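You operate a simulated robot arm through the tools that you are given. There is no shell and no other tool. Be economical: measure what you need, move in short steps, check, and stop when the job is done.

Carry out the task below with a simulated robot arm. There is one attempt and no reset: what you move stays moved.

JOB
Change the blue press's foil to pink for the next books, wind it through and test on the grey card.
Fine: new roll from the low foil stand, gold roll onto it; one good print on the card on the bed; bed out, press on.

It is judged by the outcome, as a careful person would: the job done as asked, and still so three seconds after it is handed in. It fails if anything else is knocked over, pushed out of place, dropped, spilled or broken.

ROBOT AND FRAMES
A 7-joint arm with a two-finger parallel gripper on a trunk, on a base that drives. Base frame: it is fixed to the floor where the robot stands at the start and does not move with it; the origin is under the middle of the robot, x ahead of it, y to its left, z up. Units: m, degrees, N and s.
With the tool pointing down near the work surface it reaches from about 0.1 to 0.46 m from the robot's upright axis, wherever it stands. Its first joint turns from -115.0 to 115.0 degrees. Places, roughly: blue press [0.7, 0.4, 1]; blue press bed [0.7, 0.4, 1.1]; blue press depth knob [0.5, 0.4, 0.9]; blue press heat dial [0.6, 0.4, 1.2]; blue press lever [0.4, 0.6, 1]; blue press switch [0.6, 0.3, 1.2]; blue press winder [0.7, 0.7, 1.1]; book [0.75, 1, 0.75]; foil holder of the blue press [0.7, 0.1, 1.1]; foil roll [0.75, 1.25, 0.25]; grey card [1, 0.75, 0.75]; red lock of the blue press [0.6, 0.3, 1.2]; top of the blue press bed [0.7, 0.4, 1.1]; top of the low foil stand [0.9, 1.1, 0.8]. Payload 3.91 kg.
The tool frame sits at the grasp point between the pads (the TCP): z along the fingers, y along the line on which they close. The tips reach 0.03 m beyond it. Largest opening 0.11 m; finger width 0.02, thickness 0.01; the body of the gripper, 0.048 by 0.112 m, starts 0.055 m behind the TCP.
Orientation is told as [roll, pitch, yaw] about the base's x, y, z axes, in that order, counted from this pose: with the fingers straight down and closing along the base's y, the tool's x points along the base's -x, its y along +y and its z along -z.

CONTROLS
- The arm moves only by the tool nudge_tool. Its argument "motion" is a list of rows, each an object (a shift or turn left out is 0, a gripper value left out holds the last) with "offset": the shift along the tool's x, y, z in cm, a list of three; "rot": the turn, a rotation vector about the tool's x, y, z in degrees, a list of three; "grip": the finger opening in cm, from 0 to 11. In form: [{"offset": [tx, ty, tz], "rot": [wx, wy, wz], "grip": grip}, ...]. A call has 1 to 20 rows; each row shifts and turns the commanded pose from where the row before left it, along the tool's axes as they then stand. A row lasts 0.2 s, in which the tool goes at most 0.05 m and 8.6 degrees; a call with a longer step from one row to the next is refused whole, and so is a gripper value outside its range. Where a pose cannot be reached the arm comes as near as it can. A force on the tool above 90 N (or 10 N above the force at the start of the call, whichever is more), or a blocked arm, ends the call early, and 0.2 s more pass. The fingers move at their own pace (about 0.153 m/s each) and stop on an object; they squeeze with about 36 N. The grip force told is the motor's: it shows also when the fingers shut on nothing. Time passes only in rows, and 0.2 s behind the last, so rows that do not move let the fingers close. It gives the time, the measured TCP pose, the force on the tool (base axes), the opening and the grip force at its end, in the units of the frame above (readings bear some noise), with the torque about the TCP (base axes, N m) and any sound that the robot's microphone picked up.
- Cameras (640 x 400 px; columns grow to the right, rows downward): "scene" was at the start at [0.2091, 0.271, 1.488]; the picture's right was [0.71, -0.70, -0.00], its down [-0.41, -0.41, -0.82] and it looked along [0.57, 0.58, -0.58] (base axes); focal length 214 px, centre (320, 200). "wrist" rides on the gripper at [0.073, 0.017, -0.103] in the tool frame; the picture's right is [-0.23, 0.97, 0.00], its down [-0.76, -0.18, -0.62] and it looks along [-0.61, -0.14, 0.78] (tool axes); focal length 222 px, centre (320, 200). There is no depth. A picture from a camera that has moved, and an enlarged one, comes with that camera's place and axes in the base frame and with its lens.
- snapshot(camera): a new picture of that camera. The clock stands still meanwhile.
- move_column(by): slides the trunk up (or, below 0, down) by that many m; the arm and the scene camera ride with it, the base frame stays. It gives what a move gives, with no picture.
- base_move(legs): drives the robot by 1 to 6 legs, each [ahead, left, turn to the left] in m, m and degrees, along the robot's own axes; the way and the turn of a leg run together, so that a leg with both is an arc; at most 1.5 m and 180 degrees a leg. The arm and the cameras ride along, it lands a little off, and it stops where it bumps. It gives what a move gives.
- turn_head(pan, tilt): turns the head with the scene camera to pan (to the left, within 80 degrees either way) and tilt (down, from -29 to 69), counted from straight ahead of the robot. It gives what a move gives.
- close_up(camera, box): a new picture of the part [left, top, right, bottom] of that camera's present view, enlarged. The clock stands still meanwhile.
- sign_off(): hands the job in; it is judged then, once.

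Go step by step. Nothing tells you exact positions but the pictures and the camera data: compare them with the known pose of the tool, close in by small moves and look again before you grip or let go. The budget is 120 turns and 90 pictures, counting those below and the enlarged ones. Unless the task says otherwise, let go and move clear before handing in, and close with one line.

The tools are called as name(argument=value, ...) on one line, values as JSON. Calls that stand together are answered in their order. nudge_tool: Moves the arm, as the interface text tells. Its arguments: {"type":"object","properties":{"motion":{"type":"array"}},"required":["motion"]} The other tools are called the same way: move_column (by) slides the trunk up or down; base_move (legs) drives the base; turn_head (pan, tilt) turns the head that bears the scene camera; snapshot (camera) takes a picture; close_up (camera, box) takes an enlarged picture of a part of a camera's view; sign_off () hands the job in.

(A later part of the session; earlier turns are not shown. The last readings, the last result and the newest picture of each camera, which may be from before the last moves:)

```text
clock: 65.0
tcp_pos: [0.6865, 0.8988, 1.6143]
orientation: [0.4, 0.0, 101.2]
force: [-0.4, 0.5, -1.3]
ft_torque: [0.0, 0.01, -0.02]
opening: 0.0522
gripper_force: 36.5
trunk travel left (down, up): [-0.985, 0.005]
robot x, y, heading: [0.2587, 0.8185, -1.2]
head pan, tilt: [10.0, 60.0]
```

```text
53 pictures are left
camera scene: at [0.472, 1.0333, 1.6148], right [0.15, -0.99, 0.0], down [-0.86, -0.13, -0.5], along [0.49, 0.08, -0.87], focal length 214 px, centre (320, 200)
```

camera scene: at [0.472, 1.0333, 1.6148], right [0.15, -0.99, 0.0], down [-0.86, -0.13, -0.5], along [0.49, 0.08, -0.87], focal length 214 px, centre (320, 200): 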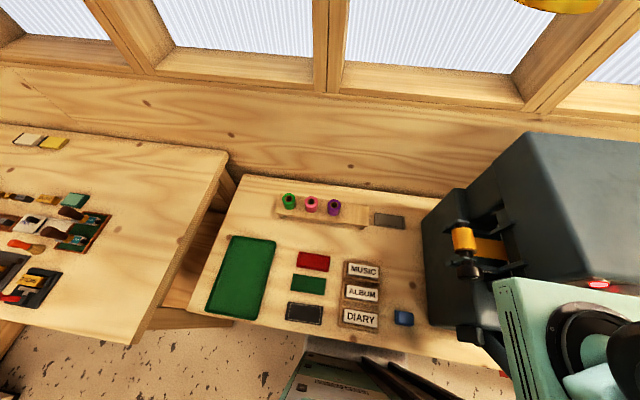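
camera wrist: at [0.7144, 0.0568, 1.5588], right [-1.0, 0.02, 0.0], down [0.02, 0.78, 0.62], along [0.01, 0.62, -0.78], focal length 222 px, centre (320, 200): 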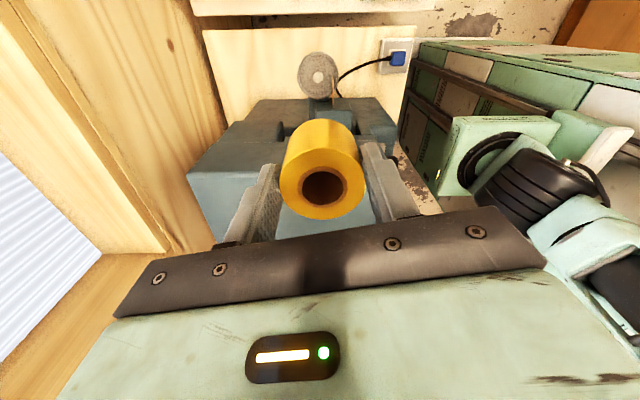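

The body stopped at about x=0.256, likely at the lever again, so I back off a touch and straighten. Then I extend the arm toward the free place on the stand and see how far it reaches.

base_move(legs=[[-0.015, 0.01, 1.2]])

nudge_tool(motion=[{"offset": [-0.22, -4.1, 0]}, {"offset": [-0.22, -4.1, 0]}, {"offset": [-0.22, -4.1, 0]}, {"offset": [-0.22, -4.1, 0]}, {"offset": [-0.22, -4.1, 0]}, {"offset": [0, 0, 4.5]}, {"offset": [0, 0, 4.5]}, {"offset": [0, 0, 4.5]}, {"offset": [0, 0, 4.5]}, {"offset": [0, 0, 4.5]}, {"offset": [0, 0, 4.5]}, {"offset": [0, 0, 4.5]}, {"offset": [0, 0, 4.5]}, {"offset": [0, 0, 4.5]}, {"offset": [0, 0, 4.5]}, {"offset": [0, 0, 4.5]}, {"offset": [0, 0, 4.5]}])

snapshot(camera="scene")

snapshot(camera="wrist")

```text
clock: 65.8
tcp_pos: [0.6708, 0.919, 1.6153]
orientation: [0.4, 0.0, 102.5]
force: [-0.1, 0.4, -1.1]
ft_torque: [-0.02, 0.01, -0.02]
opening: 0.0527
gripper_force: 36.2
trunk travel left (down, up): [-0.985, 0.005]
robot x, y, heading: [0.2486, 0.8287, 0.2]
head pan, tilt: [10.0, 60.0]
```

```text
clock: 69.4
tcp_pos: [0.8664, 0.971, 1.073]
orientation: [0.4, 0.0, 102.5]
force: [-0.3, -0.9, -1.7]
ft_torque: [-0.03, 0.01, 0.02]
opening: 0.0522
gripper_force: 36.4
trunk travel left (down, up): [-0.985, 0.005]
robot x, y, heading: [0.2457, 0.8288, 0.2]
head pan, tilt: [10.0, 60.0]
```

```text
52 pictures are left
camera scene: at [0.4534, 1.0481, 1.6148], right [0.18, -0.98, 0.0], down [-0.85, -0.15, -0.5], along [0.49, 0.09, -0.87], focal length 214 px, centre (320, 200)
```

scene: 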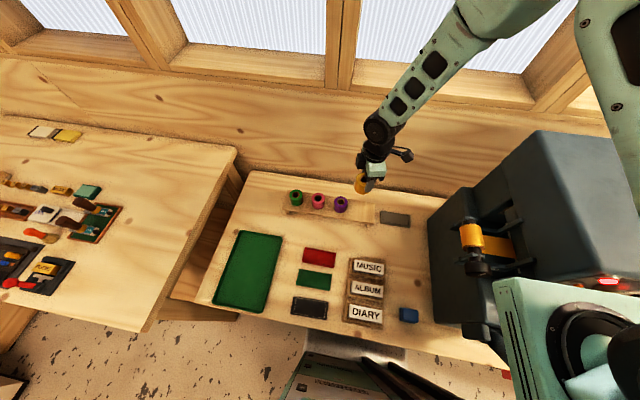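

```text
51 pictures are left
camera wrist: at [0.8652, 0.8953, 1.1756], right [-1.0, 0.01, 0.01], down [0.01, 0.78, 0.62], along [0.0, 0.62, -0.78], focal length 222 px, centre (320, 200)
```

wrist: 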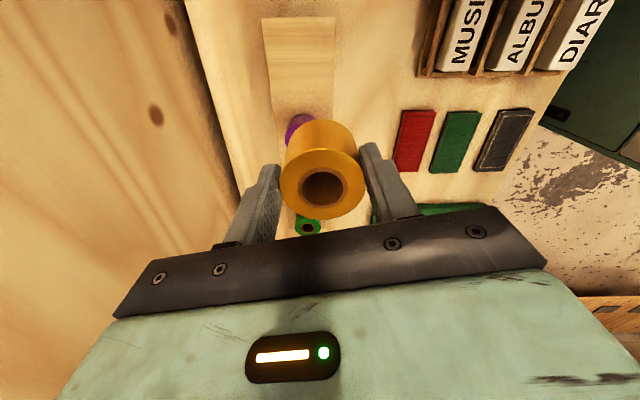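

The arm reaches well at this height. I centre over the free place at (0.89, 0.95) and descend to just above it.

nudge_tool(motion=[{"offset": [2.4, -1.9, 0], "rot": [0.4, 0, 0]}, {"offset": [0, 0, 4]}, {"offset": [0, 0, 4]}, {"offset": [0, 0, 4]}, {"offset": [0, 0, 4]}, {}])

snapshot(camera="wrist")

close_up(camera="scene", box=[280, 130, 440, 230])

```text
clock: 70.8
tcp_pos: [0.8873, 0.9528, 0.9129]
orientation: [-0.1, 0.0, 102.6]
force: [-0.5, 0.9, -0.2]
ft_torque: [0.0, 0.0, -0.03]
opening: 0.0524
gripper_force: 36.3
trunk travel left (down, up): [-0.985, 0.005]
robot x, y, heading: [0.2463, 0.8273, 0.1]
head pan, tilt: [10.0, 60.0]
```

```text
50 pictures are left
camera wrist: at [0.8855, 0.8784, 1.0163], right [-1.0, 0.01, 0.0], down [0.01, 0.78, 0.62], along [0.01, 0.62, -0.78], focal length 222 px, centre (320, 200)
```

wrist: 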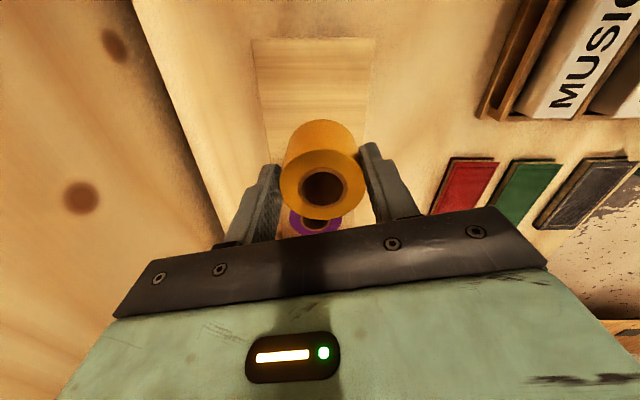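

```text
4.00 times, centred on (360, 180) of scene
camera zoom: at [0.4538, 1.0483, 1.6147], right [0.18, -0.98, 0.0], down [-0.85, -0.15, -0.5], along [0.49, 0.09, -0.87], focal length 858 px, centre (160, 280)
```

zoom: 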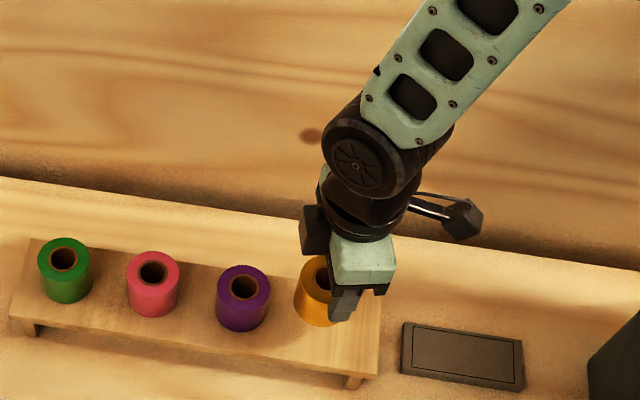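

The stand top lies near z 0.80 with the free place well centred under the roll. I lower in small steps until the contact shows in the force.

nudge_tool(motion=[{"offset": [0.2, -0.3, 3]}, {"offset": [0, 0, 1.7]}, {"offset": [0, 0, 0.5]}, {}])

nudge_tool(motion=[{"offset": [0, 0, 0.4]}, {}])

nudge_tool(motion=[{"offset": [0, 0, 0.4]}, {}])

close_up(camera="wrist", box=[200, 20, 480, 260])

```text
clock: 71.8
tcp_pos: [0.8929, 0.9527, 0.8588]
orientation: [0.0, 0.0, 102.4]
force: [0.7, -0.5, -2.5]
ft_torque: [-0.03, -0.01, -0.01]
opening: 0.0525
gripper_force: 36.0
trunk travel left (down, up): [-0.985, 0.005]
robot x, y, heading: [0.2429, 0.829, 0.4]
head pan, tilt: [10.0, 60.0]
```

```text
clock: 72.4
tcp_pos: [0.8939, 0.9538, 0.858]
orientation: [-0.2, -0.1, 102.5]
force: [-6.6, -5.3, 25.4]
ft_torque: [-0.03, 0.23, 0.08]
opening: 0.0524
gripper_force: 35.7
trunk travel left (down, up): [-0.985, 0.005]
robot x, y, heading: [0.244, 0.8286, 0.0]
head pan, tilt: [10.0, 60.0]
```

```text
clock: 73.0
tcp_pos: [0.8933, 0.9535, 0.8549]
orientation: [-0.3, -0.1, 102.5]
force: [-6.9, -2.3, 44.4]
ft_torque: [0.17, -0.06, 0.02]
opening: 0.0526
gripper_force: 36.2
trunk travel left (down, up): [-0.985, 0.005]
robot x, y, heading: [0.243, 0.8291, 0.2]
head pan, tilt: [10.0, 60.0]
```

```text
1.67 times, centred on (340, 140) of wrist
camera zoom: at [0.8911, 0.8779, 0.9578], right [-1.0, 0.01, 0.0], down [0.01, 0.78, 0.62], along [0.01, 0.62, -0.78], focal length 370 px, centre (287, 300)
```

zoom: 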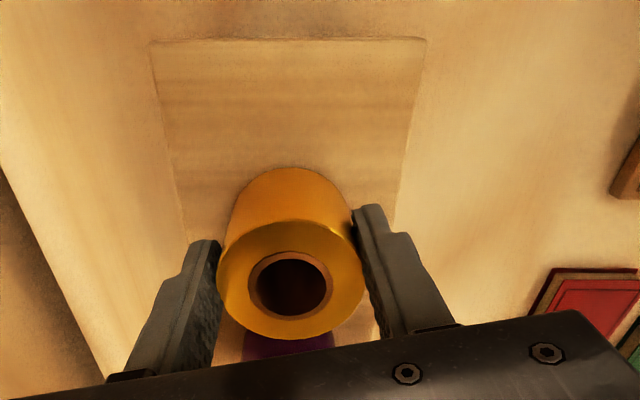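

Contact at z≈0.858: the roll stands on the stand. I ease up, release and rise.

nudge_tool(motion=[{"offset": [0, 0, -0.5]}, {"grip": 8}, {}, {"offset": [0, 0, -3]}, {"offset": [0, 0, -4]}, {"offset": [0, 0, -4]}])

snapshot(camera="wrist")

```text
clock: 74.4
tcp_pos: [0.8918, 0.9516, 0.9705]
orientation: [0.1, 0.1, 102.4]
force: [-0.4, -0.3, 0.3]
ft_torque: [0.0, 0.0, 0.02]
opening: 0.08
gripper_force: 0.0
trunk travel left (down, up): [-0.985, 0.005]
robot x, y, heading: [0.2469, 0.8302, 0.3]
head pan, tilt: [10.0, 60.0]
```

```text
47 pictures are left
camera wrist: at [0.8906, 0.8768, 1.0733], right [-1.0, 0.01, 0.0], down [0.01, 0.78, 0.62], along [0.01, 0.62, -0.78], focal length 222 px, centre (320, 200)
```

wrist: 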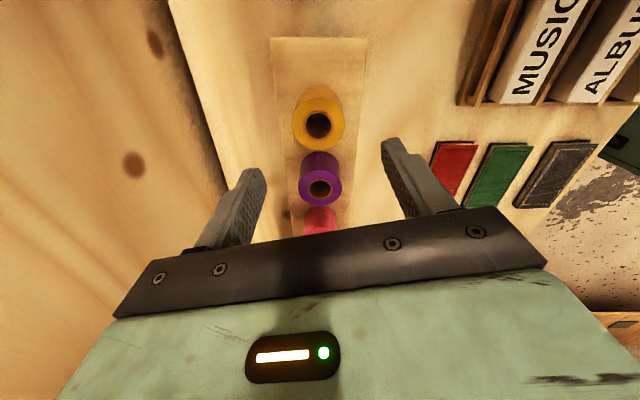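

Gold stands upright at the free place. Now over to the pink roll.

nudge_tool(motion=[{"offset": [-3.62, -0.82, -0.5]}, {"offset": [-3.62, -0.82, 0]}, {"offset": [-3.62, -0.82, 0]}, {"offset": [-3.62, -0.82, 0]}, {"offset": [-3.62, -0.82, 0]}, {}])

snapshot(camera="wrist")

```text
clock: 75.8
tcp_pos: [0.8932, 1.1399, 0.9716]
orientation: [0.0, -0.1, 102.6]
force: [0.0, 0.8, -0.8]
ft_torque: [0.01, -0.03, 0.0]
opening: 0.0798
gripper_force: 0.1
trunk travel left (down, up): [-0.985, 0.005]
robot x, y, heading: [0.2467, 0.8307, 0.3]
head pan, tilt: [10.0, 60.0]
```

```text
46 pictures are left
camera wrist: at [0.8911, 1.064, 1.0749], right [-1.0, 0.01, 0.0], down [0.01, 0.78, 0.62], along [0.01, 0.62, -0.78], focal length 222 px, centre (320, 200)
```

wrist: 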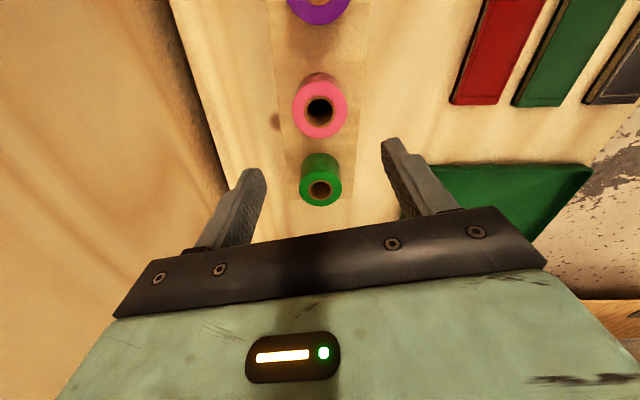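

Pink is at about (0.893, 1.128). I centre, descend and grip at the same height as before.

nudge_tool(motion=[{"offset": [1.17, 0.26, 0]}, {"offset": [0, 0, 4]}, {"offset": [0, 0, 4]}, {"offset": [0, 0, 2]}, {}])

close_up(camera="wrist", box=[200, 20, 480, 260])

```text
clock: 77.0
tcp_pos: [0.8933, 1.1282, 0.8718]
orientation: [0.0, 0.0, 102.5]
force: [0.8, 0.6, 0.5]
ft_torque: [0.02, 0.01, 0.0]
opening: 0.0796
gripper_force: 0.1
trunk travel left (down, up): [-0.985, 0.005]
robot x, y, heading: [0.2451, 0.8316, 0.3]
head pan, tilt: [10.0, 60.0]
```

```text
1.67 times, centred on (340, 140) of wrist
camera zoom: at [0.8932, 1.0528, 0.9756], right [-1.0, 0.01, 0.0], down [0.01, 0.78, 0.62], along [0.01, 0.62, -0.78], focal length 370 px, centre (287, 300)
```

zoom: 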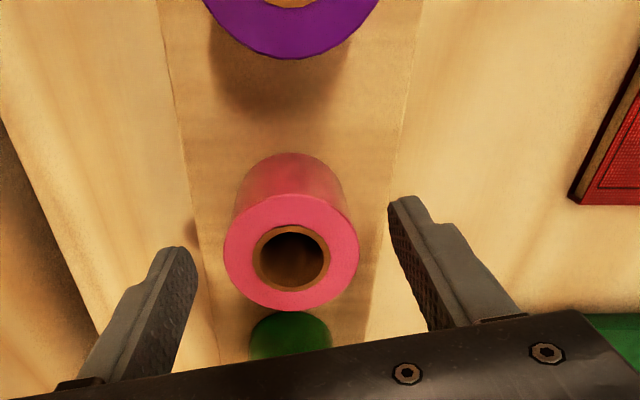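

Well centred. Down 1.3 cm, close, lift.

nudge_tool(motion=[{"offset": [0, 0, 1.3]}, {"grip": 4}, {"grip": 3}, {"grip": 3}, {"grip": 3}])

nudge_tool(motion=[{"offset": [0, 0, -2]}, {"offset": [0, 0, -4]}, {"offset": [0, 0, -4.5]}, {"offset": [0, 0, -4.5]}, {"offset": [0, 0, -4.5]}, {"offset": [0, 0, -4.5]}, {"offset": [0, 0, -4.5]}, {"offset": [0, 0, -4.5]}, {"offset": [0, 0, -4.5]}, {"offset": [0, 0, -4.5]}, {"offset": [0, 0, -4.5]}, {"offset": [0, 0, -4.5]}, {"offset": [0, 0, -4.5]}, {"offset": [0, 0, -4.5]}, {"offset": [0, 0, -4.5]}])

snapshot(camera="wrist")

```text
clock: 78.2
tcp_pos: [0.893, 1.1283, 0.8587]
orientation: [0.0, 0.0, 102.5]
force: [0.3, 0.3, -0.7]
ft_torque: [0.0, 0.02, -0.01]
opening: 0.0536
gripper_force: 35.8
trunk travel left (down, up): [-0.985, 0.005]
robot x, y, heading: [0.2468, 0.8296, 0.3]
head pan, tilt: [10.0, 60.0]
```

```text
clock: 81.4
tcp_pos: [0.8953, 1.1261, 1.5044]
orientation: [-0.1, 0.1, 102.6]
force: [0.0, 0.7, -1.6]
ft_torque: [0.02, 0.02, 0.0]
opening: 0.0538
gripper_force: 36.0
trunk travel left (down, up): [-0.985, 0.005]
robot x, y, heading: [0.2474, 0.8294, 0.4]
head pan, tilt: [10.0, 60.0]
```

```text
44 pictures are left
camera wrist: at [0.8937, 1.0523, 1.608], right [-1.0, 0.01, 0.0], down [0.01, 0.78, 0.62], along [0.01, 0.62, -0.78], focal length 222 px, centre (320, 200)
```

wrist: 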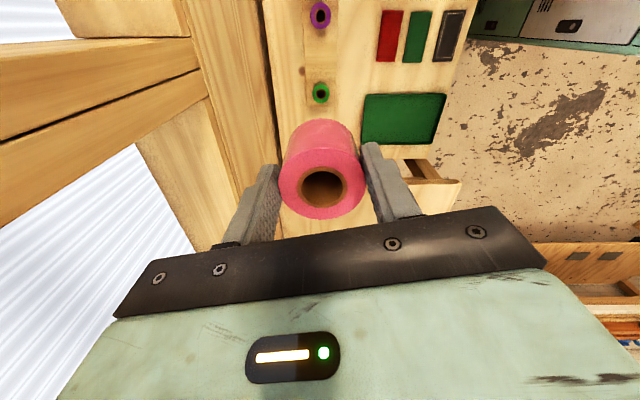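

Pink is held. I retract the arm, back out and return in front of the press.

nudge_tool(motion=[{"offset": [1.9, 3.3, -0.5]}, {"offset": [1.9, 3.3, -0.5]}, {"offset": [1.9, 3.3, -0.5]}, {"offset": [1.9, 3.3, -0.5]}, {"offset": [1.9, 3.3, -0.5]}, {"offset": [1.9, 3.3, -0.5]}, {"offset": [1.9, 3.3, -0.5]}, {"offset": [1.9, 3.3, -0.5]}])

base_move(legs=[[-0.27, 0, -0.4], [0, -0.41, 0], [0.16, 0, 0]])

turn_head(pan=-25, tilt=55)

snapshot(camera="scene")

```text
clock: 83.2
tcp_pos: [0.6699, 0.9185, 1.5454]
orientation: [0.0, 0.0, 102.6]
force: [-0.1, 0.0, -1.2]
ft_torque: [-0.05, 0.01, 0.02]
opening: 0.0535
gripper_force: 36.4
trunk travel left (down, up): [-0.985, 0.005]
robot x, y, heading: [0.2443, 0.8292, 0.3]
head pan, tilt: [10.0, 60.0]
```

```text
clock: 88.3
tcp_pos: [0.5531, 0.5028, 1.5446]
orientation: [0.0, 0.2, 102.1]
force: [-0.5, -0.5, -1.1]
ft_torque: [-0.05, -0.01, -0.01]
opening: 0.0537
gripper_force: 36.0
trunk travel left (down, up): [-0.985, 0.005]
robot x, y, heading: [0.1249, 0.4157, -0.1]
head pan, tilt: [10.0, 60.0]
```

```text
clock: 89.3
tcp_pos: [0.5521, 0.5039, 1.5453]
orientation: [0.0, 0.0, 102.1]
force: [0.1, -0.5, -2.1]
ft_torque: [0.0, -0.01, -0.02]
opening: 0.0535
gripper_force: 36.0
trunk travel left (down, up): [-0.985, 0.005]
robot x, y, heading: [0.1273, 0.4176, -0.2]
head pan, tilt: [-25.0, 55.0]
```

```text
43 pictures are left
camera scene: at [0.3366, 0.5928, 1.6207], right [-0.42, -0.91, 0.0], down [-0.74, 0.35, -0.57], along [0.52, -0.24, -0.82], focal length 214 px, centre (320, 200)
```

scene: 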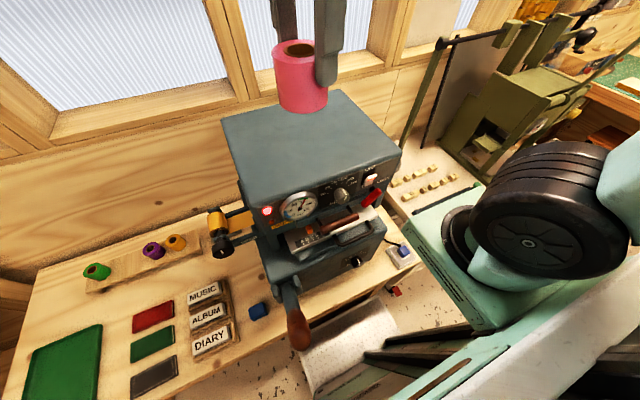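

Stand and lever look right. I swing the pink roll over to the holder.

nudge_tool(motion=[{"offset": [3.98, -0.83, 0]}, {"offset": [3.98, -0.83, 0]}, {"offset": [3.98, -0.83, 0]}, {"offset": [3.98, -0.83, 0]}, {"offset": [3.98, -0.83, 0]}, {"offset": [3.98, -0.83, 0]}, {"offset": [3.98, -0.83, 0]}, {"offset": [3.98, -0.83, 0]}, {"offset": [3.98, -0.83, 0]}, {"offset": [3.98, -0.83, 0]}, {"offset": [0, 0, 4]}, {"offset": [0, 0, 4]}, {"offset": [0, 0, 4]}, {"offset": [0, 0, 4]}, {"offset": [0, 0, 4]}, {"offset": [0, 0, 4]}, {"offset": [0, 0, 4]}, {"offset": [0, 0, 4]}, {}])

snapshot(camera="wrist")

```text
clock: 93.3
tcp_pos: [0.7145, 0.1298, 1.2264]
orientation: [-0.1, 0.0, 102.1]
force: [1.0, 0.3, -1.3]
ft_torque: [-0.02, -0.02, 0.01]
opening: 0.0538
gripper_force: 36.1
trunk travel left (down, up): [-0.985, 0.005]
robot x, y, heading: [0.1246, 0.4149, -0.3]
head pan, tilt: [-25.0, 55.0]
```

```text
42 pictures are left
camera wrist: at [0.7124, 0.0546, 1.3309], right [-1.0, 0.02, 0.0], down [0.01, 0.78, 0.62], along [0.01, 0.62, -0.78], focal length 222 px, centre (320, 200)
```

wrist: 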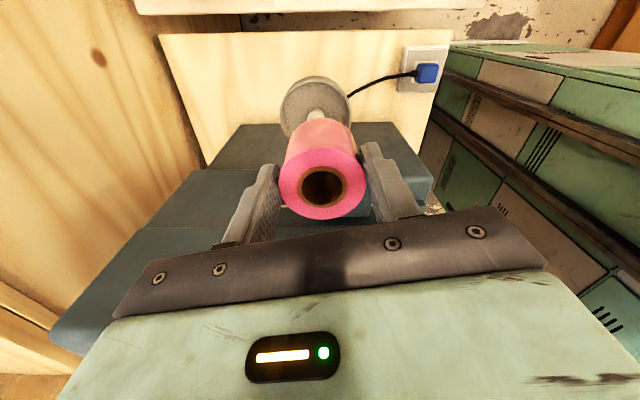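

The peg lines up under the roll. Centring by a few millimetres and lowering.

nudge_tool(motion=[{"offset": [-0.1, -0.2, 3]}, {"offset": [0, 0, 3]}, {}])

close_up(camera="wrist", box=[220, 60, 420, 240])

```text
clock: 94.1
tcp_pos: [0.7166, 0.1317, 1.1662]
orientation: [-0.1, 0.1, 102.1]
force: [-0.1, -0.6, -1.2]
ft_torque: [0.02, 0.01, 0.03]
opening: 0.0534
gripper_force: 36.4
trunk travel left (down, up): [-0.985, 0.005]
robot x, y, heading: [0.1251, 0.4168, -0.3]
head pan, tilt: [-25.0, 55.0]
```

```text
2.22 times, centred on (320, 150) of wrist
camera zoom: at [0.7144, 0.0563, 1.2701], right [-1.0, 0.02, 0.0], down [0.01, 0.78, 0.62], along [0.01, 0.62, -0.78], focal length 494 px, centre (320, 311)
```

zoom: 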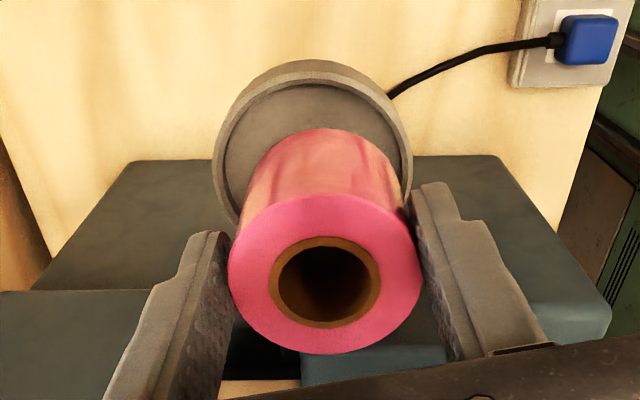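

Alignment matches how gold sat. Lowering the last 3 cm gently.

nudge_tool(motion=[{"offset": [0, 0, 1.2]}, {"offset": [0, 0, 1]}, {}])

nudge_tool(motion=[{"offset": [0, 0, 0.6]}, {}])

nudge_tool(motion=[{"offset": [0, 0, 0.4]}, {}])

```text
clock: 94.9
tcp_pos: [0.7169, 0.1311, 1.1428]
orientation: [0.0, 0.0, 102.1]
force: [0.2, 0.0, -0.9]
ft_torque: [0.0, -0.01, 0.02]
opening: 0.0537
gripper_force: 36.1
trunk travel left (down, up): [-0.985, 0.005]
robot x, y, heading: [0.126, 0.4157, -0.1]
head pan, tilt: [-25.0, 55.0]
```

```text
clock: 95.5
tcp_pos: [0.7191, 0.133, 1.1366]
orientation: [0.0, 0.0, 102.2]
force: [0.1, -0.2, -1.2]
ft_torque: [-0.03, 0.0, -0.01]
opening: 0.0533
gripper_force: 35.7
trunk travel left (down, up): [-0.985, 0.005]
robot x, y, heading: [0.1277, 0.4154, -0.3]
head pan, tilt: [-25.0, 55.0]
```

```text
clock: 96.1
tcp_pos: [0.718, 0.1321, 1.1335]
orientation: [-0.1, 0.0, 102.1]
force: [-1.0, 1.2, 14.7]
ft_torque: [0.25, 0.4, 0.02]
opening: 0.0536
gripper_force: 36.3
trunk travel left (down, up): [-0.985, 0.005]
robot x, y, heading: [0.1305, 0.4182, -0.0]
head pan, tilt: [-25.0, 55.0]
```

Seated at the same height as gold was. Releasing and rising.

nudge_tool(motion=[{"offset": [0, 0, -0.1]}, {"grip": 8}, {"grip": 9}, {"offset": [0, 0, -3]}, {"offset": [0, 0, -4]}, {"offset": [0, 0, -4]}, {"offset": [0, 0, -4]}, {"offset": [0, 0, -4]}, {"offset": [0, 0, -4]}, {"offset": [0, 0, -4]}, {"offset": [0, 0, -4]}])

close_up(camera="wrist", box=[240, 20, 420, 140])

```text
clock: 98.5
tcp_pos: [0.7229, 0.1313, 1.4409]
orientation: [0.1, 0.0, 102.1]
force: [-0.9, -0.3, 0.0]
ft_torque: [0.02, 0.02, 0.0]
opening: 0.0898
gripper_force: 0.1
trunk travel left (down, up): [-0.985, 0.005]
robot x, y, heading: [0.1277, 0.4159, -0.0]
head pan, tilt: [-25.0, 55.0]
```

```text
3.33 times, centred on (330, 80) of wrist
camera zoom: at [0.7209, 0.0556, 1.545], right [-1.0, 0.02, 0.0], down [0.01, 0.78, 0.62], along [0.01, 0.62, -0.78], focal length 740 px, centre (287, 600)
```

zoom: 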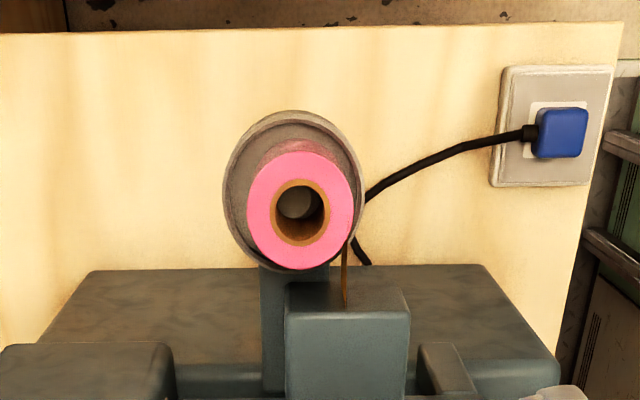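

Pink sits on the peg with the old leader still in the press. Now the winder: I zoom in on it from here.

close_up(camera="scene", box=[190, 190, 290, 260])

nudge_tool(motion=[{"offset": [-3.98, 0.83, 0]}, {"offset": [-3.98, 0.83, -1]}, {"offset": [-3.98, 0.83, -1]}, {"offset": [-3.98, 0.83, -1]}, {"offset": [-3.98, 0.83, -1]}, {"offset": [-3.98, 0.83, 0]}, {"offset": [-3.98, 0.83, 0]}, {"offset": [-3.98, 0.83, 0]}, {"offset": [-3.98, 0.83, 0]}, {"offset": [-3.98, 0.83, 0]}])

```text
5.71 times, centred on (240, 225) of scene
camera zoom: at [0.3366, 0.5926, 1.6207], right [-0.43, -0.91, 0.0], down [-0.74, 0.35, -0.57], along [0.52, -0.24, -0.82], focal length 1226 px, centre (777, 57)
```

zoom: 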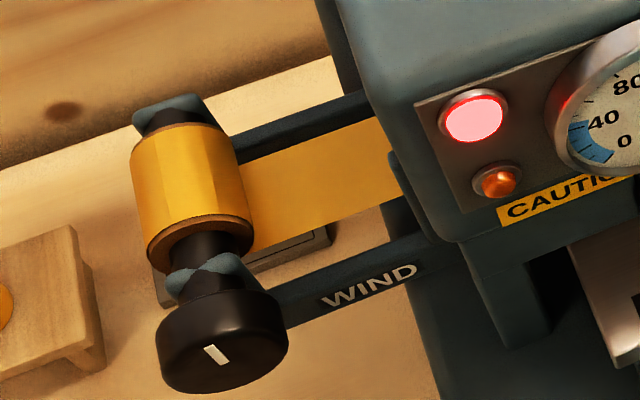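

```text
clock: 100.7
tcp_pos: [0.554, 0.5001, 1.4815]
orientation: [0.0, 0.0, 102.1]
force: [0.3, -0.4, 0.4]
ft_torque: [0.03, -0.03, 0.01]
opening: 0.0899
gripper_force: 0.1
trunk travel left (down, up): [-0.985, 0.005]
robot x, y, heading: [0.1255, 0.4173, -0.1]
head pan, tilt: [-25.0, 55.0]
```

The knob axis points toward me at about (0.61, 0.72, 1.135), and the web enters the spool from the press. I back out, move left, and turn the tool to point forward.

base_move(legs=[[-0.28, 0, 0], [0, 0.31, 0]])

move_column(by=-0.2)

nudge_tool(motion=[{"rot": [0, 0, -8.5]}, {"rot": [0, 0, -8.5]}, {"rot": [0, 0, -8.5]}, {"rot": [0, 0, -8.5]}, {"rot": [0, 0, -8.5]}, {"rot": [0, 0, -8.5]}, {"rot": [0, 0, -8.5]}, {"rot": [0, 0, -8.5]}, {"rot": [0, 0, -8.5]}, {"rot": [0, 0, -1.5]}])

nudge_tool(motion=[{"rot": [0, 8.5, 0]}, {"rot": [0, 8.5, 0]}, {"rot": [0, 8.5, 0]}, {"rot": [0, 8.5, 0]}, {"rot": [0, 8.5, 0]}, {"rot": [0, 8.5, 0]}, {"rot": [0, 8.5, 0]}, {"rot": [0, 8.5, 0]}, {"rot": [0, 8.5, 0]}, {"rot": [0, 8.5, 0]}, {"rot": [0, 5, 0]}])

snapshot(camera="wrist")

```text
clock: 104.3
tcp_pos: [0.2829, 0.8072, 1.4815]
orientation: [0.0, 0.0, 102.5]
force: [-0.2, -0.1, -0.1]
ft_torque: [0.07, 0.01, 0.0]
opening: 0.0898
gripper_force: 0.1
trunk travel left (down, up): [-0.985, 0.005]
robot x, y, heading: [-0.1404, 0.7231, -0.0]
head pan, tilt: [-25.0, 55.0]
```

```text
clock: 106.5
tcp_pos: [0.283, 0.8085, 1.2807]
orientation: [0.0, 0.1, 102.5]
force: [0.7, -1.0, -0.1]
ft_torque: [0.0, -0.01, -0.03]
opening: 0.0898
gripper_force: 0.0
trunk travel left (down, up): [-0.785, 0.205]
robot x, y, heading: [-0.1455, 0.7222, 0.1]
head pan, tilt: [-25.0, 55.0]
```

```text
clock: 108.7
tcp_pos: [0.2835, 0.8075, 1.2818]
orientation: [0.0, -0.1, -179.4]
force: [0.8, -0.3, 0.6]
ft_torque: [0.01, -0.01, -0.04]
opening: 0.0902
gripper_force: 0.0
trunk travel left (down, up): [-0.785, 0.205]
robot x, y, heading: [-0.1428, 0.7205, 0.3]
head pan, tilt: [-25.0, 55.0]
```

```text
clock: 111.1
tcp_pos: [0.2918, 0.8686, 1.3075]
orientation: [-154.8, 89.8, 25.8]
force: [0.0, -0.6, 0.1]
ft_torque: [0.02, 0.02, 0.0]
opening: 0.09
gripper_force: 0.0
out of reach, approached as far as the arm can: row 4, 7, 8, 9, 10, 11
trunk travel left (down, up): [-0.785, 0.205]
robot x, y, heading: [-0.1436, 0.7199, 0.2]
head pan, tilt: [-25.0, 55.0]
```

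```text
38 pictures are left
camera wrist: at [0.1874, 0.8495, 1.3799], right [0.01, -0.97, -0.23], down [-0.62, 0.17, -0.76], along [0.78, 0.15, -0.6], focal length 222 px, centre (320, 200)
```

wrist: 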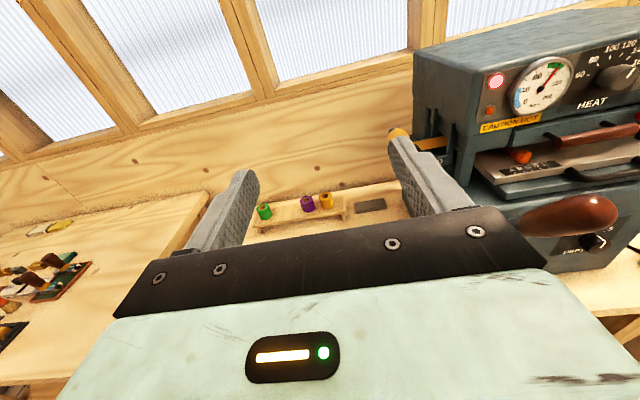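

The tool points forward with the camera on top. I bring it in line with the knob, staying short of it, and look.

nudge_tool(motion=[{"offset": [-2, 1.5, 3]}, {"offset": [-2.5, 1.5, 3]}, {"offset": [-2.5, 1.5, 3]}, {"offset": [-2.5, 1.5, 3]}, {"offset": [-2.5, 1.5, 2]}, {"offset": [-2.5, 1, 2]}, {}])

snapshot(camera="wrist")

snapshot(camera="scene")

```text
clock: 112.7
tcp_pos: [0.4617, 0.8245, 1.169]
orientation: [141.4, 90.0, -38.1]
force: [-1.0, 0.1, -0.1]
ft_torque: [0.0, -0.02, -0.01]
opening: 0.0899
gripper_force: 0.1
out of reach, approached as far as the arm can: row 1, 2, 3, 5
trunk travel left (down, up): [-0.785, 0.205]
robot x, y, heading: [-0.1438, 0.7262, 0.3]
head pan, tilt: [-25.0, 55.0]
```

```text
37 pictures are left
camera wrist: at [0.3577, 0.8059, 1.2425], right [0.01, -0.97, -0.23], down [-0.62, 0.17, -0.76], along [0.78, 0.15, -0.61], focal length 222 px, centre (320, 200)
```

wrist: 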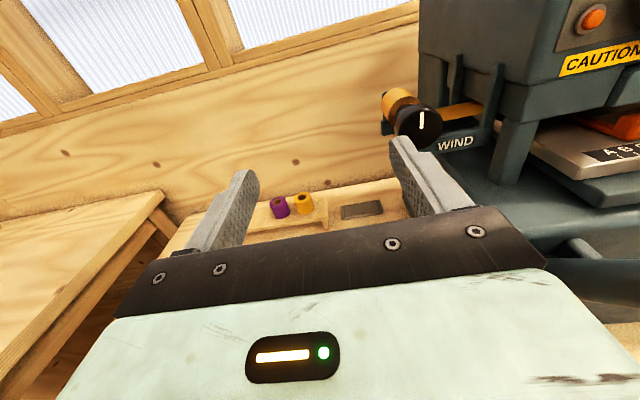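

```text
36 pictures are left
camera scene: at [0.0642, 0.8987, 1.4208], right [-0.42, -0.91, 0.0], down [-0.74, 0.34, -0.57], along [0.52, -0.24, -0.82], focal length 214 px, centre (320, 200)
```

scene: 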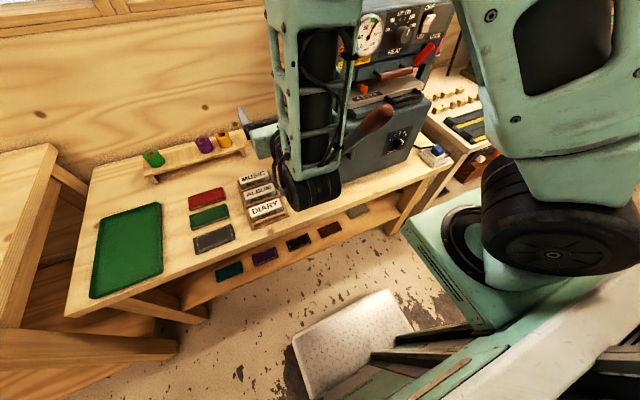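

The knob's white mark is upright and its centre is at about (·, 0.719, 1.127). I zoom to see on which side the web meets the spool.

close_up(camera="wrist", box=[360, 70, 500, 160])

base_move(legs=[[0, 0.06, 0]])

```text
4.44 times, centred on (430, 115) of wrist
camera zoom: at [0.3577, 0.8059, 1.2425], right [0.01, -0.97, -0.23], down [-0.62, 0.17, -0.76], along [0.78, 0.15, -0.61], focal length 987 px, centre (-169, 578)
```

zoom: 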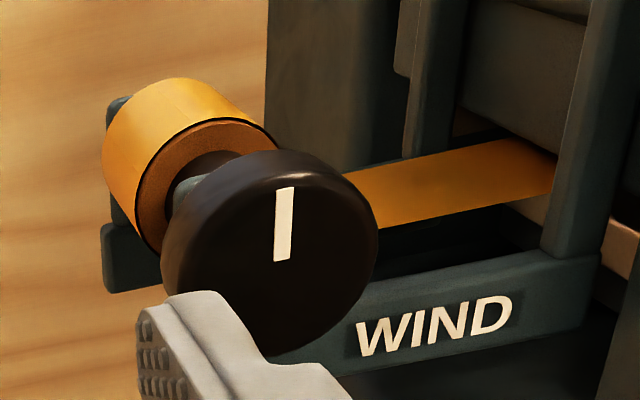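

```text
clock: 113.6
tcp_pos: [0.4613, 0.886, 1.1709]
orientation: [137.0, 89.9, -42.4]
force: [0.1, 0.2, -1.0]
ft_torque: [0.02, -0.02, 0.0]
opening: 0.0903
gripper_force: 0.1
trunk travel left (down, up): [-0.785, 0.205]
robot x, y, heading: [-0.1418, 0.7806, 0.2]
head pan, tilt: [-25.0, 55.0]
```

The web meets the spool from below, so winding is clockwise as seen from here. I test how far the wrist can turn back (counter-clockwise) in free space first.

nudge_tool(motion=[{"rot": [0, 0, -8.5]}, {"rot": [0, 0, -8.5]}, {"rot": [0, 0, -8.5]}, {"rot": [0, 0, -8.5]}, {"rot": [0, 0, -8.5]}, {"rot": [0, 0, -8.5]}, {"rot": [0, 0, -8.5]}, {"rot": [0, 0, -8.5]}, {"rot": [0, 0, -8.5]}, {"rot": [0, 0, -8.5]}, {"rot": [0, 0, -8.5]}, {"rot": [0, 0, -8.5]}, {"rot": [0, 0, -8.5]}, {"rot": [0, 0, -8.5]}, {"rot": [0, 0, -8.5]}, {"rot": [0, 0, -8.5]}, {"rot": [0, 0, -8.5]}, {"rot": [0, 0, -8.5]}, {"rot": [0, 0, -8.5]}])

```text
clock: 117.6
tcp_pos: [0.4615, 0.886, 1.1691]
orientation: [90.1, -71.7, -89.6]
force: [-0.2, 0.6, -0.4]
ft_torque: [-0.02, 0.02, -0.03]
opening: 0.09
gripper_force: 0.2
trunk travel left (down, up): [-0.785, 0.205]
robot x, y, heading: [-0.1453, 0.7796, 0.2]
head pan, tilt: [-25.0, 55.0]
```

The wrist turns freely by 160°. From this starting angle I line up with the knob, still short of it, and check.

nudge_tool(motion=[{"offset": [-0.35, -3.42, 0.8]}, {"offset": [-0.35, -3.42, 0.8]}, {"offset": [-0.35, -3.42, 0.8]}, {"offset": [-0.35, -3.42, 0.8]}, {"offset": [-0.35, -3.42, 0.8]}, {}])

snapshot(camera="wrist")

```text
clock: 119.0
tcp_pos: [0.5368, 0.7435, 1.1217]
orientation: [90.0, -71.5, -89.6]
force: [0.4, 0.3, -0.3]
ft_torque: [-0.02, -0.02, -0.02]
opening: 0.0898
gripper_force: 0.0
out of reach, approached as far as the arm can: row 1, 2, 3, 4
trunk travel left (down, up): [-0.785, 0.205]
robot x, y, heading: [-0.1466, 0.7852, -0.0]
head pan, tilt: [-25.0, 55.0]
```

```text
34 pictures are left
camera wrist: at [0.433, 0.7802, 1.0593], right [-0.01, 0.85, 0.52], down [-0.62, -0.42, 0.67], along [0.78, -0.32, 0.53], focal length 222 px, centre (320, 200)
```

wrist: 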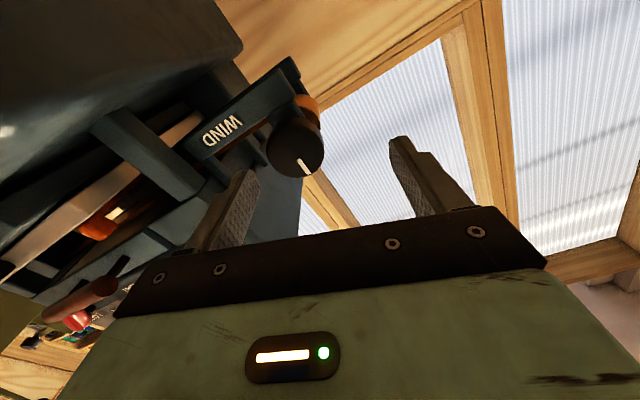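

Slight correction: knob centre is about (0.605, 0.720, 1.125). I align laterally and then move in around it.

nudge_tool(motion=[{"offset": [-1.1, -2.15, 0]}, {"offset": [0, 0, 1]}, {}])

close_up(camera="wrist", box=[160, 60, 480, 260])

```text
clock: 119.8
tcp_pos: [0.5538, 0.7206, 1.1243]
orientation: [90.1, -71.5, -89.5]
force: [0.3, 0.6, 0.2]
ft_torque: [0.01, -0.01, 0.01]
opening: 0.0899
gripper_force: 0.1
out of reach, approached as far as the arm can: row 1
trunk travel left (down, up): [-0.785, 0.205]
robot x, y, heading: [-0.1444, 0.7828, 0.1]
head pan, tilt: [-25.0, 55.0]
```

```text
2.00 times, centred on (320, 160) of wrist
camera zoom: at [0.4489, 0.7574, 1.0606], right [-0.01, 0.85, 0.52], down [-0.62, -0.42, 0.67], along [0.78, -0.32, 0.53], focal length 444 px, centre (320, 280)
```

zoom: 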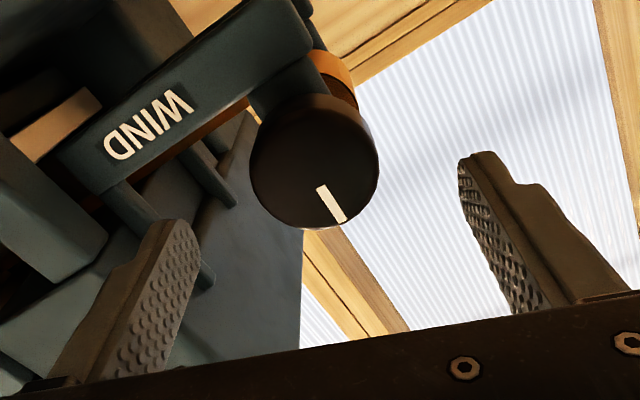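

Well lined up. Moving in and closing on the knob.

nudge_tool(motion=[{"offset": [0.2, 0, 1.3]}, {"offset": [0, 0, 1.3]}, {"offset": [0, 0, 1.1]}, {}])

nudge_tool(motion=[{"grip": 6}, {"grip": 4}, {"grip": 3}, {"grip": 3}])

close_up(camera="wrist", box=[160, 60, 480, 260])

```text
clock: 120.8
tcp_pos: [0.5896, 0.7215, 1.1211]
orientation: [90.1, -71.5, -89.6]
force: [0.0, 0.7, 0.7]
ft_torque: [-0.03, 0.0, 0.01]
opening: 0.0899
gripper_force: 0.0
trunk travel left (down, up): [-0.785, 0.205]
robot x, y, heading: [-0.1465, 0.7863, 0.4]
head pan, tilt: [-25.0, 55.0]
```

```text
clock: 121.8
tcp_pos: [0.5889, 0.7192, 1.1215]
orientation: [89.8, -71.5, -89.4]
force: [3.2, -9.4, -4.5]
ft_torque: [-0.01, 0.41, -1.1]
opening: 0.0492
gripper_force: 45.3
trunk travel left (down, up): [-0.785, 0.205]
robot x, y, heading: [-0.1426, 0.7829, 0.1]
head pan, tilt: [-25.0, 55.0]
```

```text
2.00 times, centred on (320, 160) of wrist
camera zoom: at [0.4846, 0.757, 1.058], right [0.0, 0.85, 0.52], down [-0.62, -0.41, 0.67], along [0.78, -0.32, 0.53], focal length 444 px, centre (320, 280)
```

zoom: 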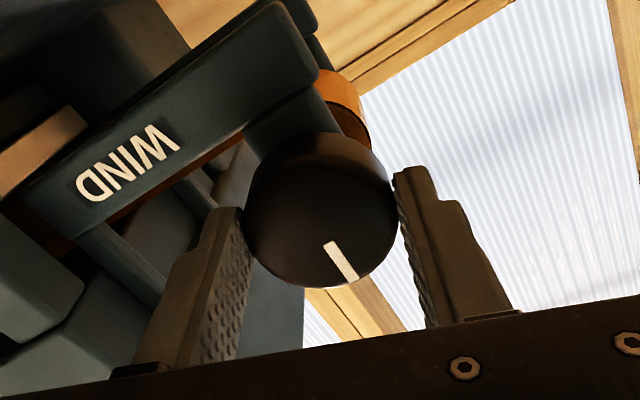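

The knob is held firmly. Turning it clockwise about 160°.

nudge_tool(motion=[{"offset": [0, -0.2, 0], "rot": [0, 0, 4]}, {"rot": [0, 0, 8]}, {"rot": [0, 0, 8.5]}, {"rot": [0, 0, 8.5]}, {"rot": [0, 0, 8.5]}, {"rot": [0, 0, 8.5]}, {"rot": [0, 0, 8.5]}, {"rot": [0, 0, 8.5]}, {"rot": [0, 0, 8.5]}, {"rot": [0, 0, 8.5]}, {"rot": [0, 0, 8.5]}, {"rot": [0, 0, 8.5]}, {"rot": [0, 0, 8.5]}, {"rot": [0, 0, 8.5]}, {"rot": [0, 0, 8.5]}, {"rot": [0, 0, 8.5]}, {"rot": [0, 0, 8.5]}, {"rot": [0, 0, 8.5]}, {"rot": [0, 0, 8.5]}, {"rot": [0, 0, 8.5]}])

close_up(camera="wrist", box=[160, 40, 560, 290])

```text
clock: 126.0
tcp_pos: [0.5889, 0.7192, 1.1221]
orientation: [-91.6, 86.4, 88.7]
force: [3.7, -5.4, 19.1]
ft_torque: [-0.01, -0.94, -0.69]
opening: 0.0486
gripper_force: 44.8
trunk travel left (down, up): [-0.785, 0.205]
robot x, y, heading: [-0.1422, 0.7806, 0.1]
head pan, tilt: [-25.0, 55.0]
```

```text
1.60 times, centred on (360, 165) of wrist
camera zoom: at [0.485, 0.6958, 1.1937], right [0.01, -0.96, -0.29], down [-0.62, 0.22, -0.75], along [0.78, 0.19, -0.6], focal length 355 px, centre (256, 256)
```

zoom: 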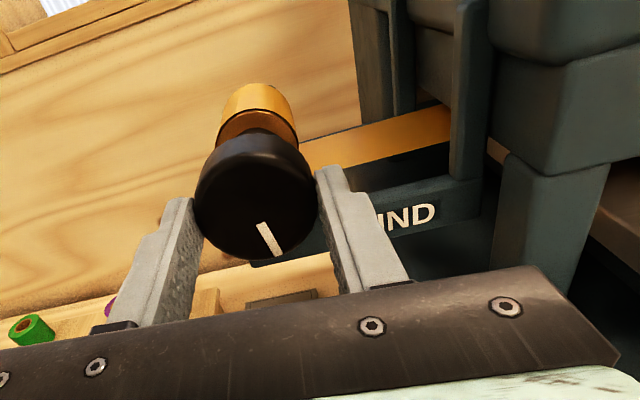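

It turns, the mark has followed by half a turn. I continue with regrip strokes.

nudge_tool(motion=[{"grip": 7.5}, {}, {"rot": [0, 0, -8.5]}, {"rot": [0, 0, -8.5]}, {"rot": [0, 0, -8.5]}, {"rot": [0, 0, -8.5]}, {"rot": [0, 0, -8.5]}, {"rot": [0, 0, -8.5]}, {"rot": [0, 0, -8.5]}, {"rot": [0, 0, -8.5]}, {"rot": [0, 0, -8.5]}, {"rot": [0, 0, -8.5]}, {"rot": [0, 0, -8.5]}, {"rot": [0, 0, -8.5]}, {"rot": [0, 0, -8.5]}, {"rot": [0, 0, -8.5]}, {"rot": [0, 0, -8.5]}, {"rot": [0, 0, -8.5]}, {"rot": [0, 0, -8.5]}, {"rot": [0, 0, -8.5]}])

nudge_tool(motion=[{"grip": 3}, {}, {"rot": [0, 0, 8.5]}, {"rot": [0, 0, 8.5]}, {"rot": [0, 0, 8.5]}, {"rot": [0, 0, 8.5]}, {"rot": [0, 0, 8.5]}, {"rot": [0, 0, 8.5]}, {"rot": [0, 0, 8.5]}, {"rot": [0, 0, 8.5]}, {"rot": [0, 0, 8.5]}, {"rot": [0, 0, 8.5]}, {"rot": [0, 0, 8.5]}, {"rot": [0, 0, 8.5]}, {"rot": [0, 0, 8.5]}, {"rot": [0, 0, 8.5]}, {"rot": [0, 0, 8.5]}, {"rot": [0, 0, 8.5]}, {"rot": [0, 0, 8.5]}, {"rot": [0, 0, 8.5]}])

nudge_tool(motion=[{"grip": 7.5}, {}, {"rot": [0, 0, -8.5]}, {"rot": [0, 0, -8.5]}, {"rot": [0, 0, -8.5]}, {"rot": [0, 0, -8.5]}, {"rot": [0, 0, -8.5]}, {"rot": [0, 0, -8.5]}, {"rot": [0, 0, -8.5]}, {"rot": [0, 0, -8.5]}, {"rot": [0, 0, -8.5]}, {"rot": [0, 0, -8.5]}, {"rot": [0, 0, -8.5]}, {"rot": [0, 0, -8.5]}, {"rot": [0, 0, -8.5]}, {"rot": [0, 0, -8.5]}, {"rot": [0, 0, -8.5]}, {"rot": [0, 0, -8.5]}, {"rot": [0, 0, -8.5]}, {"rot": [0, 0, -8.5]}])

nudge_tool(motion=[{"grip": 3}, {}, {"rot": [0, 0, 8.5]}, {"rot": [0, 0, 8.5]}, {"rot": [0, 0, 8.5]}, {"rot": [0, 0, 8.5]}, {"rot": [0, 0, 8.5]}, {"rot": [0, 0, 8.5]}, {"rot": [0, 0, 8.5]}, {"rot": [0, 0, 8.5]}, {"rot": [0, 0, 8.5]}, {"rot": [0, 0, 8.5]}, {"rot": [0, 0, 8.5]}, {"rot": [0, 0, 8.5]}, {"rot": [0, 0, 8.5]}, {"rot": [0, 0, 8.5]}, {"rot": [0, 0, 8.5]}, {"rot": [0, 0, 8.5]}, {"rot": [0, 0, 8.5]}, {"rot": [0, 0, 8.5]}])

close_up(camera="wrist", box=[160, 40, 560, 290])

```text
clock: 130.2
tcp_pos: [0.59, 0.7199, 1.121]
orientation: [90.1, -59.7, -89.7]
force: [-0.1, -0.2, -0.3]
ft_torque: [0.01, -0.04, 0.01]
opening: 0.0749
gripper_force: 0.0
trunk travel left (down, up): [-0.785, 0.205]
robot x, y, heading: [-0.1431, 0.7847, 0.0]
head pan, tilt: [-25.0, 55.0]
```

```text
clock: 134.4
tcp_pos: [0.589, 0.7191, 1.1233]
orientation: [-96.0, 86.3, 84.6]
force: [12.5, -1.9, 36.1]
ft_torque: [-0.01, -0.96, -0.91]
opening: 0.0486
gripper_force: 44.7
trunk travel left (down, up): [-0.785, 0.205]
robot x, y, heading: [-0.1485, 0.7822, 0.1]
head pan, tilt: [-25.0, 55.0]
```

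```text
clock: 138.6
tcp_pos: [0.5907, 0.7193, 1.1218]
orientation: [90.1, -59.7, -89.6]
force: [-0.3, -0.4, 0.2]
ft_torque: [0.05, 0.0, 0.0]
opening: 0.0751
gripper_force: 0.1
trunk travel left (down, up): [-0.785, 0.205]
robot x, y, heading: [-0.1438, 0.7813, 0.3]
head pan, tilt: [-25.0, 55.0]
```

```text
clock: 142.8
tcp_pos: [0.5898, 0.7185, 1.1243]
orientation: [-94.1, 86.4, 86.2]
force: [21.6, -5.6, 27.3]
ft_torque: [-0.01, -1.1, -0.91]
opening: 0.0486
gripper_force: 45.1
trunk travel left (down, up): [-0.785, 0.205]
robot x, y, heading: [-0.1462, 0.7812, 0.3]
head pan, tilt: [-25.0, 55.0]
```

```text
1.60 times, centred on (360, 165) of wrist
camera zoom: at [0.4857, 0.6958, 1.1948], right [0.01, -0.96, -0.29], down [-0.62, 0.22, -0.75], along [0.78, 0.18, -0.59], focal length 355 px, centre (256, 256)
```

zoom: 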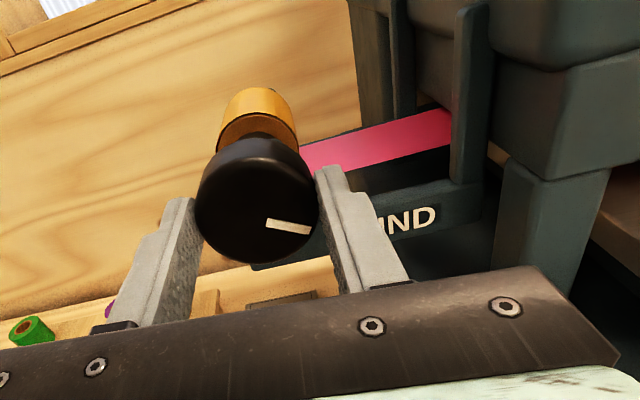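

The pink web has come through to the winder. One more stroke so it takes onto the spool well.

nudge_tool(motion=[{"grip": 7.5}, {}, {"rot": [0, 0, -8.5]}, {"rot": [0, 0, -8.5]}, {"rot": [0, 0, -8.5]}, {"rot": [0, 0, -8.5]}, {"rot": [0, 0, -8.5]}, {"rot": [0, 0, -8.5]}, {"rot": [0, 0, -8.5]}, {"rot": [0, 0, -8.5]}, {"rot": [0, 0, -8.5]}, {"rot": [0, 0, -8.5]}, {"rot": [0, 0, -8.5]}, {"rot": [0, 0, -8.5]}, {"rot": [0, 0, -8.5]}, {"rot": [0, 0, -8.5]}, {"rot": [0, 0, -8.5]}, {"rot": [0, 0, -8.5]}, {"rot": [0, 0, -8.5]}, {"rot": [0, 0, -8.5]}])

nudge_tool(motion=[{"grip": 3}, {}, {"rot": [0, 0, 8.5]}, {"rot": [0, 0, 8.5]}, {"rot": [0, 0, 8.5]}, {"rot": [0, 0, 8.5]}, {"rot": [0, 0, 8.5]}, {"rot": [0, 0, 8.5]}, {"rot": [0, 0, 8.5]}, {"rot": [0, 0, 8.5]}, {"rot": [0, 0, 8.5]}, {"rot": [0, 0, 8.5]}, {"rot": [0, 0, 8.5]}, {"rot": [0, 0, 8.5]}, {"rot": [0, 0, 8.5]}, {"rot": [0, 0, 8.5]}, {"rot": [0, 0, 8.5]}, {"rot": [0, 0, 8.5]}, {"rot": [0, 0, 8.5]}, {"rot": [0, 0, 8.5]}])

nudge_tool(motion=[{"grip": 9}, {}, {"offset": [0, 0, -2]}, {"offset": [0, 0, -4]}, {"offset": [0, 0, -4]}])

snapshot(camera="wrist")

```text
clock: 147.0
tcp_pos: [0.5902, 0.7199, 1.1214]
orientation: [89.9, -59.7, -89.5]
force: [0.1, -1.5, 0.4]
ft_torque: [-0.03, -0.02, -0.01]
opening: 0.075
gripper_force: 0.1
trunk travel left (down, up): [-0.785, 0.205]
robot x, y, heading: [-0.1438, 0.7815, 0.0]
head pan, tilt: [-25.0, 55.0]
```

```text
clock: 151.2
tcp_pos: [0.5906, 0.7189, 1.1232]
orientation: [-93.4, 86.4, 86.8]
force: [24.9, -8.1, 24.5]
ft_torque: [0.0, -0.95, -0.76]
opening: 0.0486
gripper_force: 44.9
trunk travel left (down, up): [-0.785, 0.205]
robot x, y, heading: [-0.1402, 0.7832, -0.1]
head pan, tilt: [-25.0, 55.0]
```

```text
clock: 152.4
tcp_pos: [0.5354, 0.7286, 1.1101]
orientation: [-90.3, 86.5, 90.3]
force: [0.2, -0.5, -0.1]
ft_torque: [-0.01, 0.0, 0.02]
opening: 0.0902
gripper_force: 0.0
out of reach, approached as far as the arm can: row 4, 5
trunk travel left (down, up): [-0.785, 0.205]
robot x, y, heading: [-0.1439, 0.7863, 0.3]
head pan, tilt: [-25.0, 55.0]
```

```text
29 pictures are left
camera wrist: at [0.4322, 0.7061, 1.1806], right [0.01, -0.96, -0.29], down [-0.62, 0.22, -0.75], along [0.78, 0.19, -0.6], focal length 222 px, centre (320, 200)
```

wrist: 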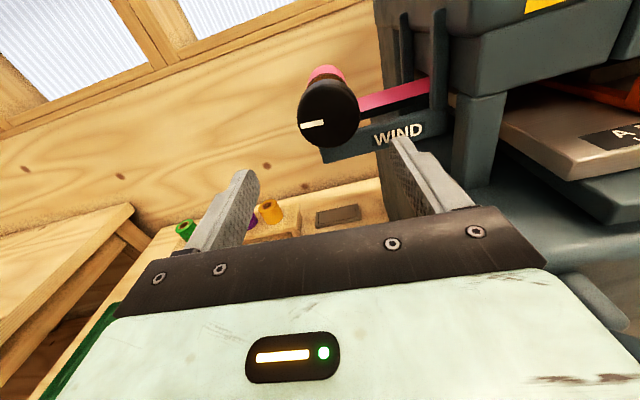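

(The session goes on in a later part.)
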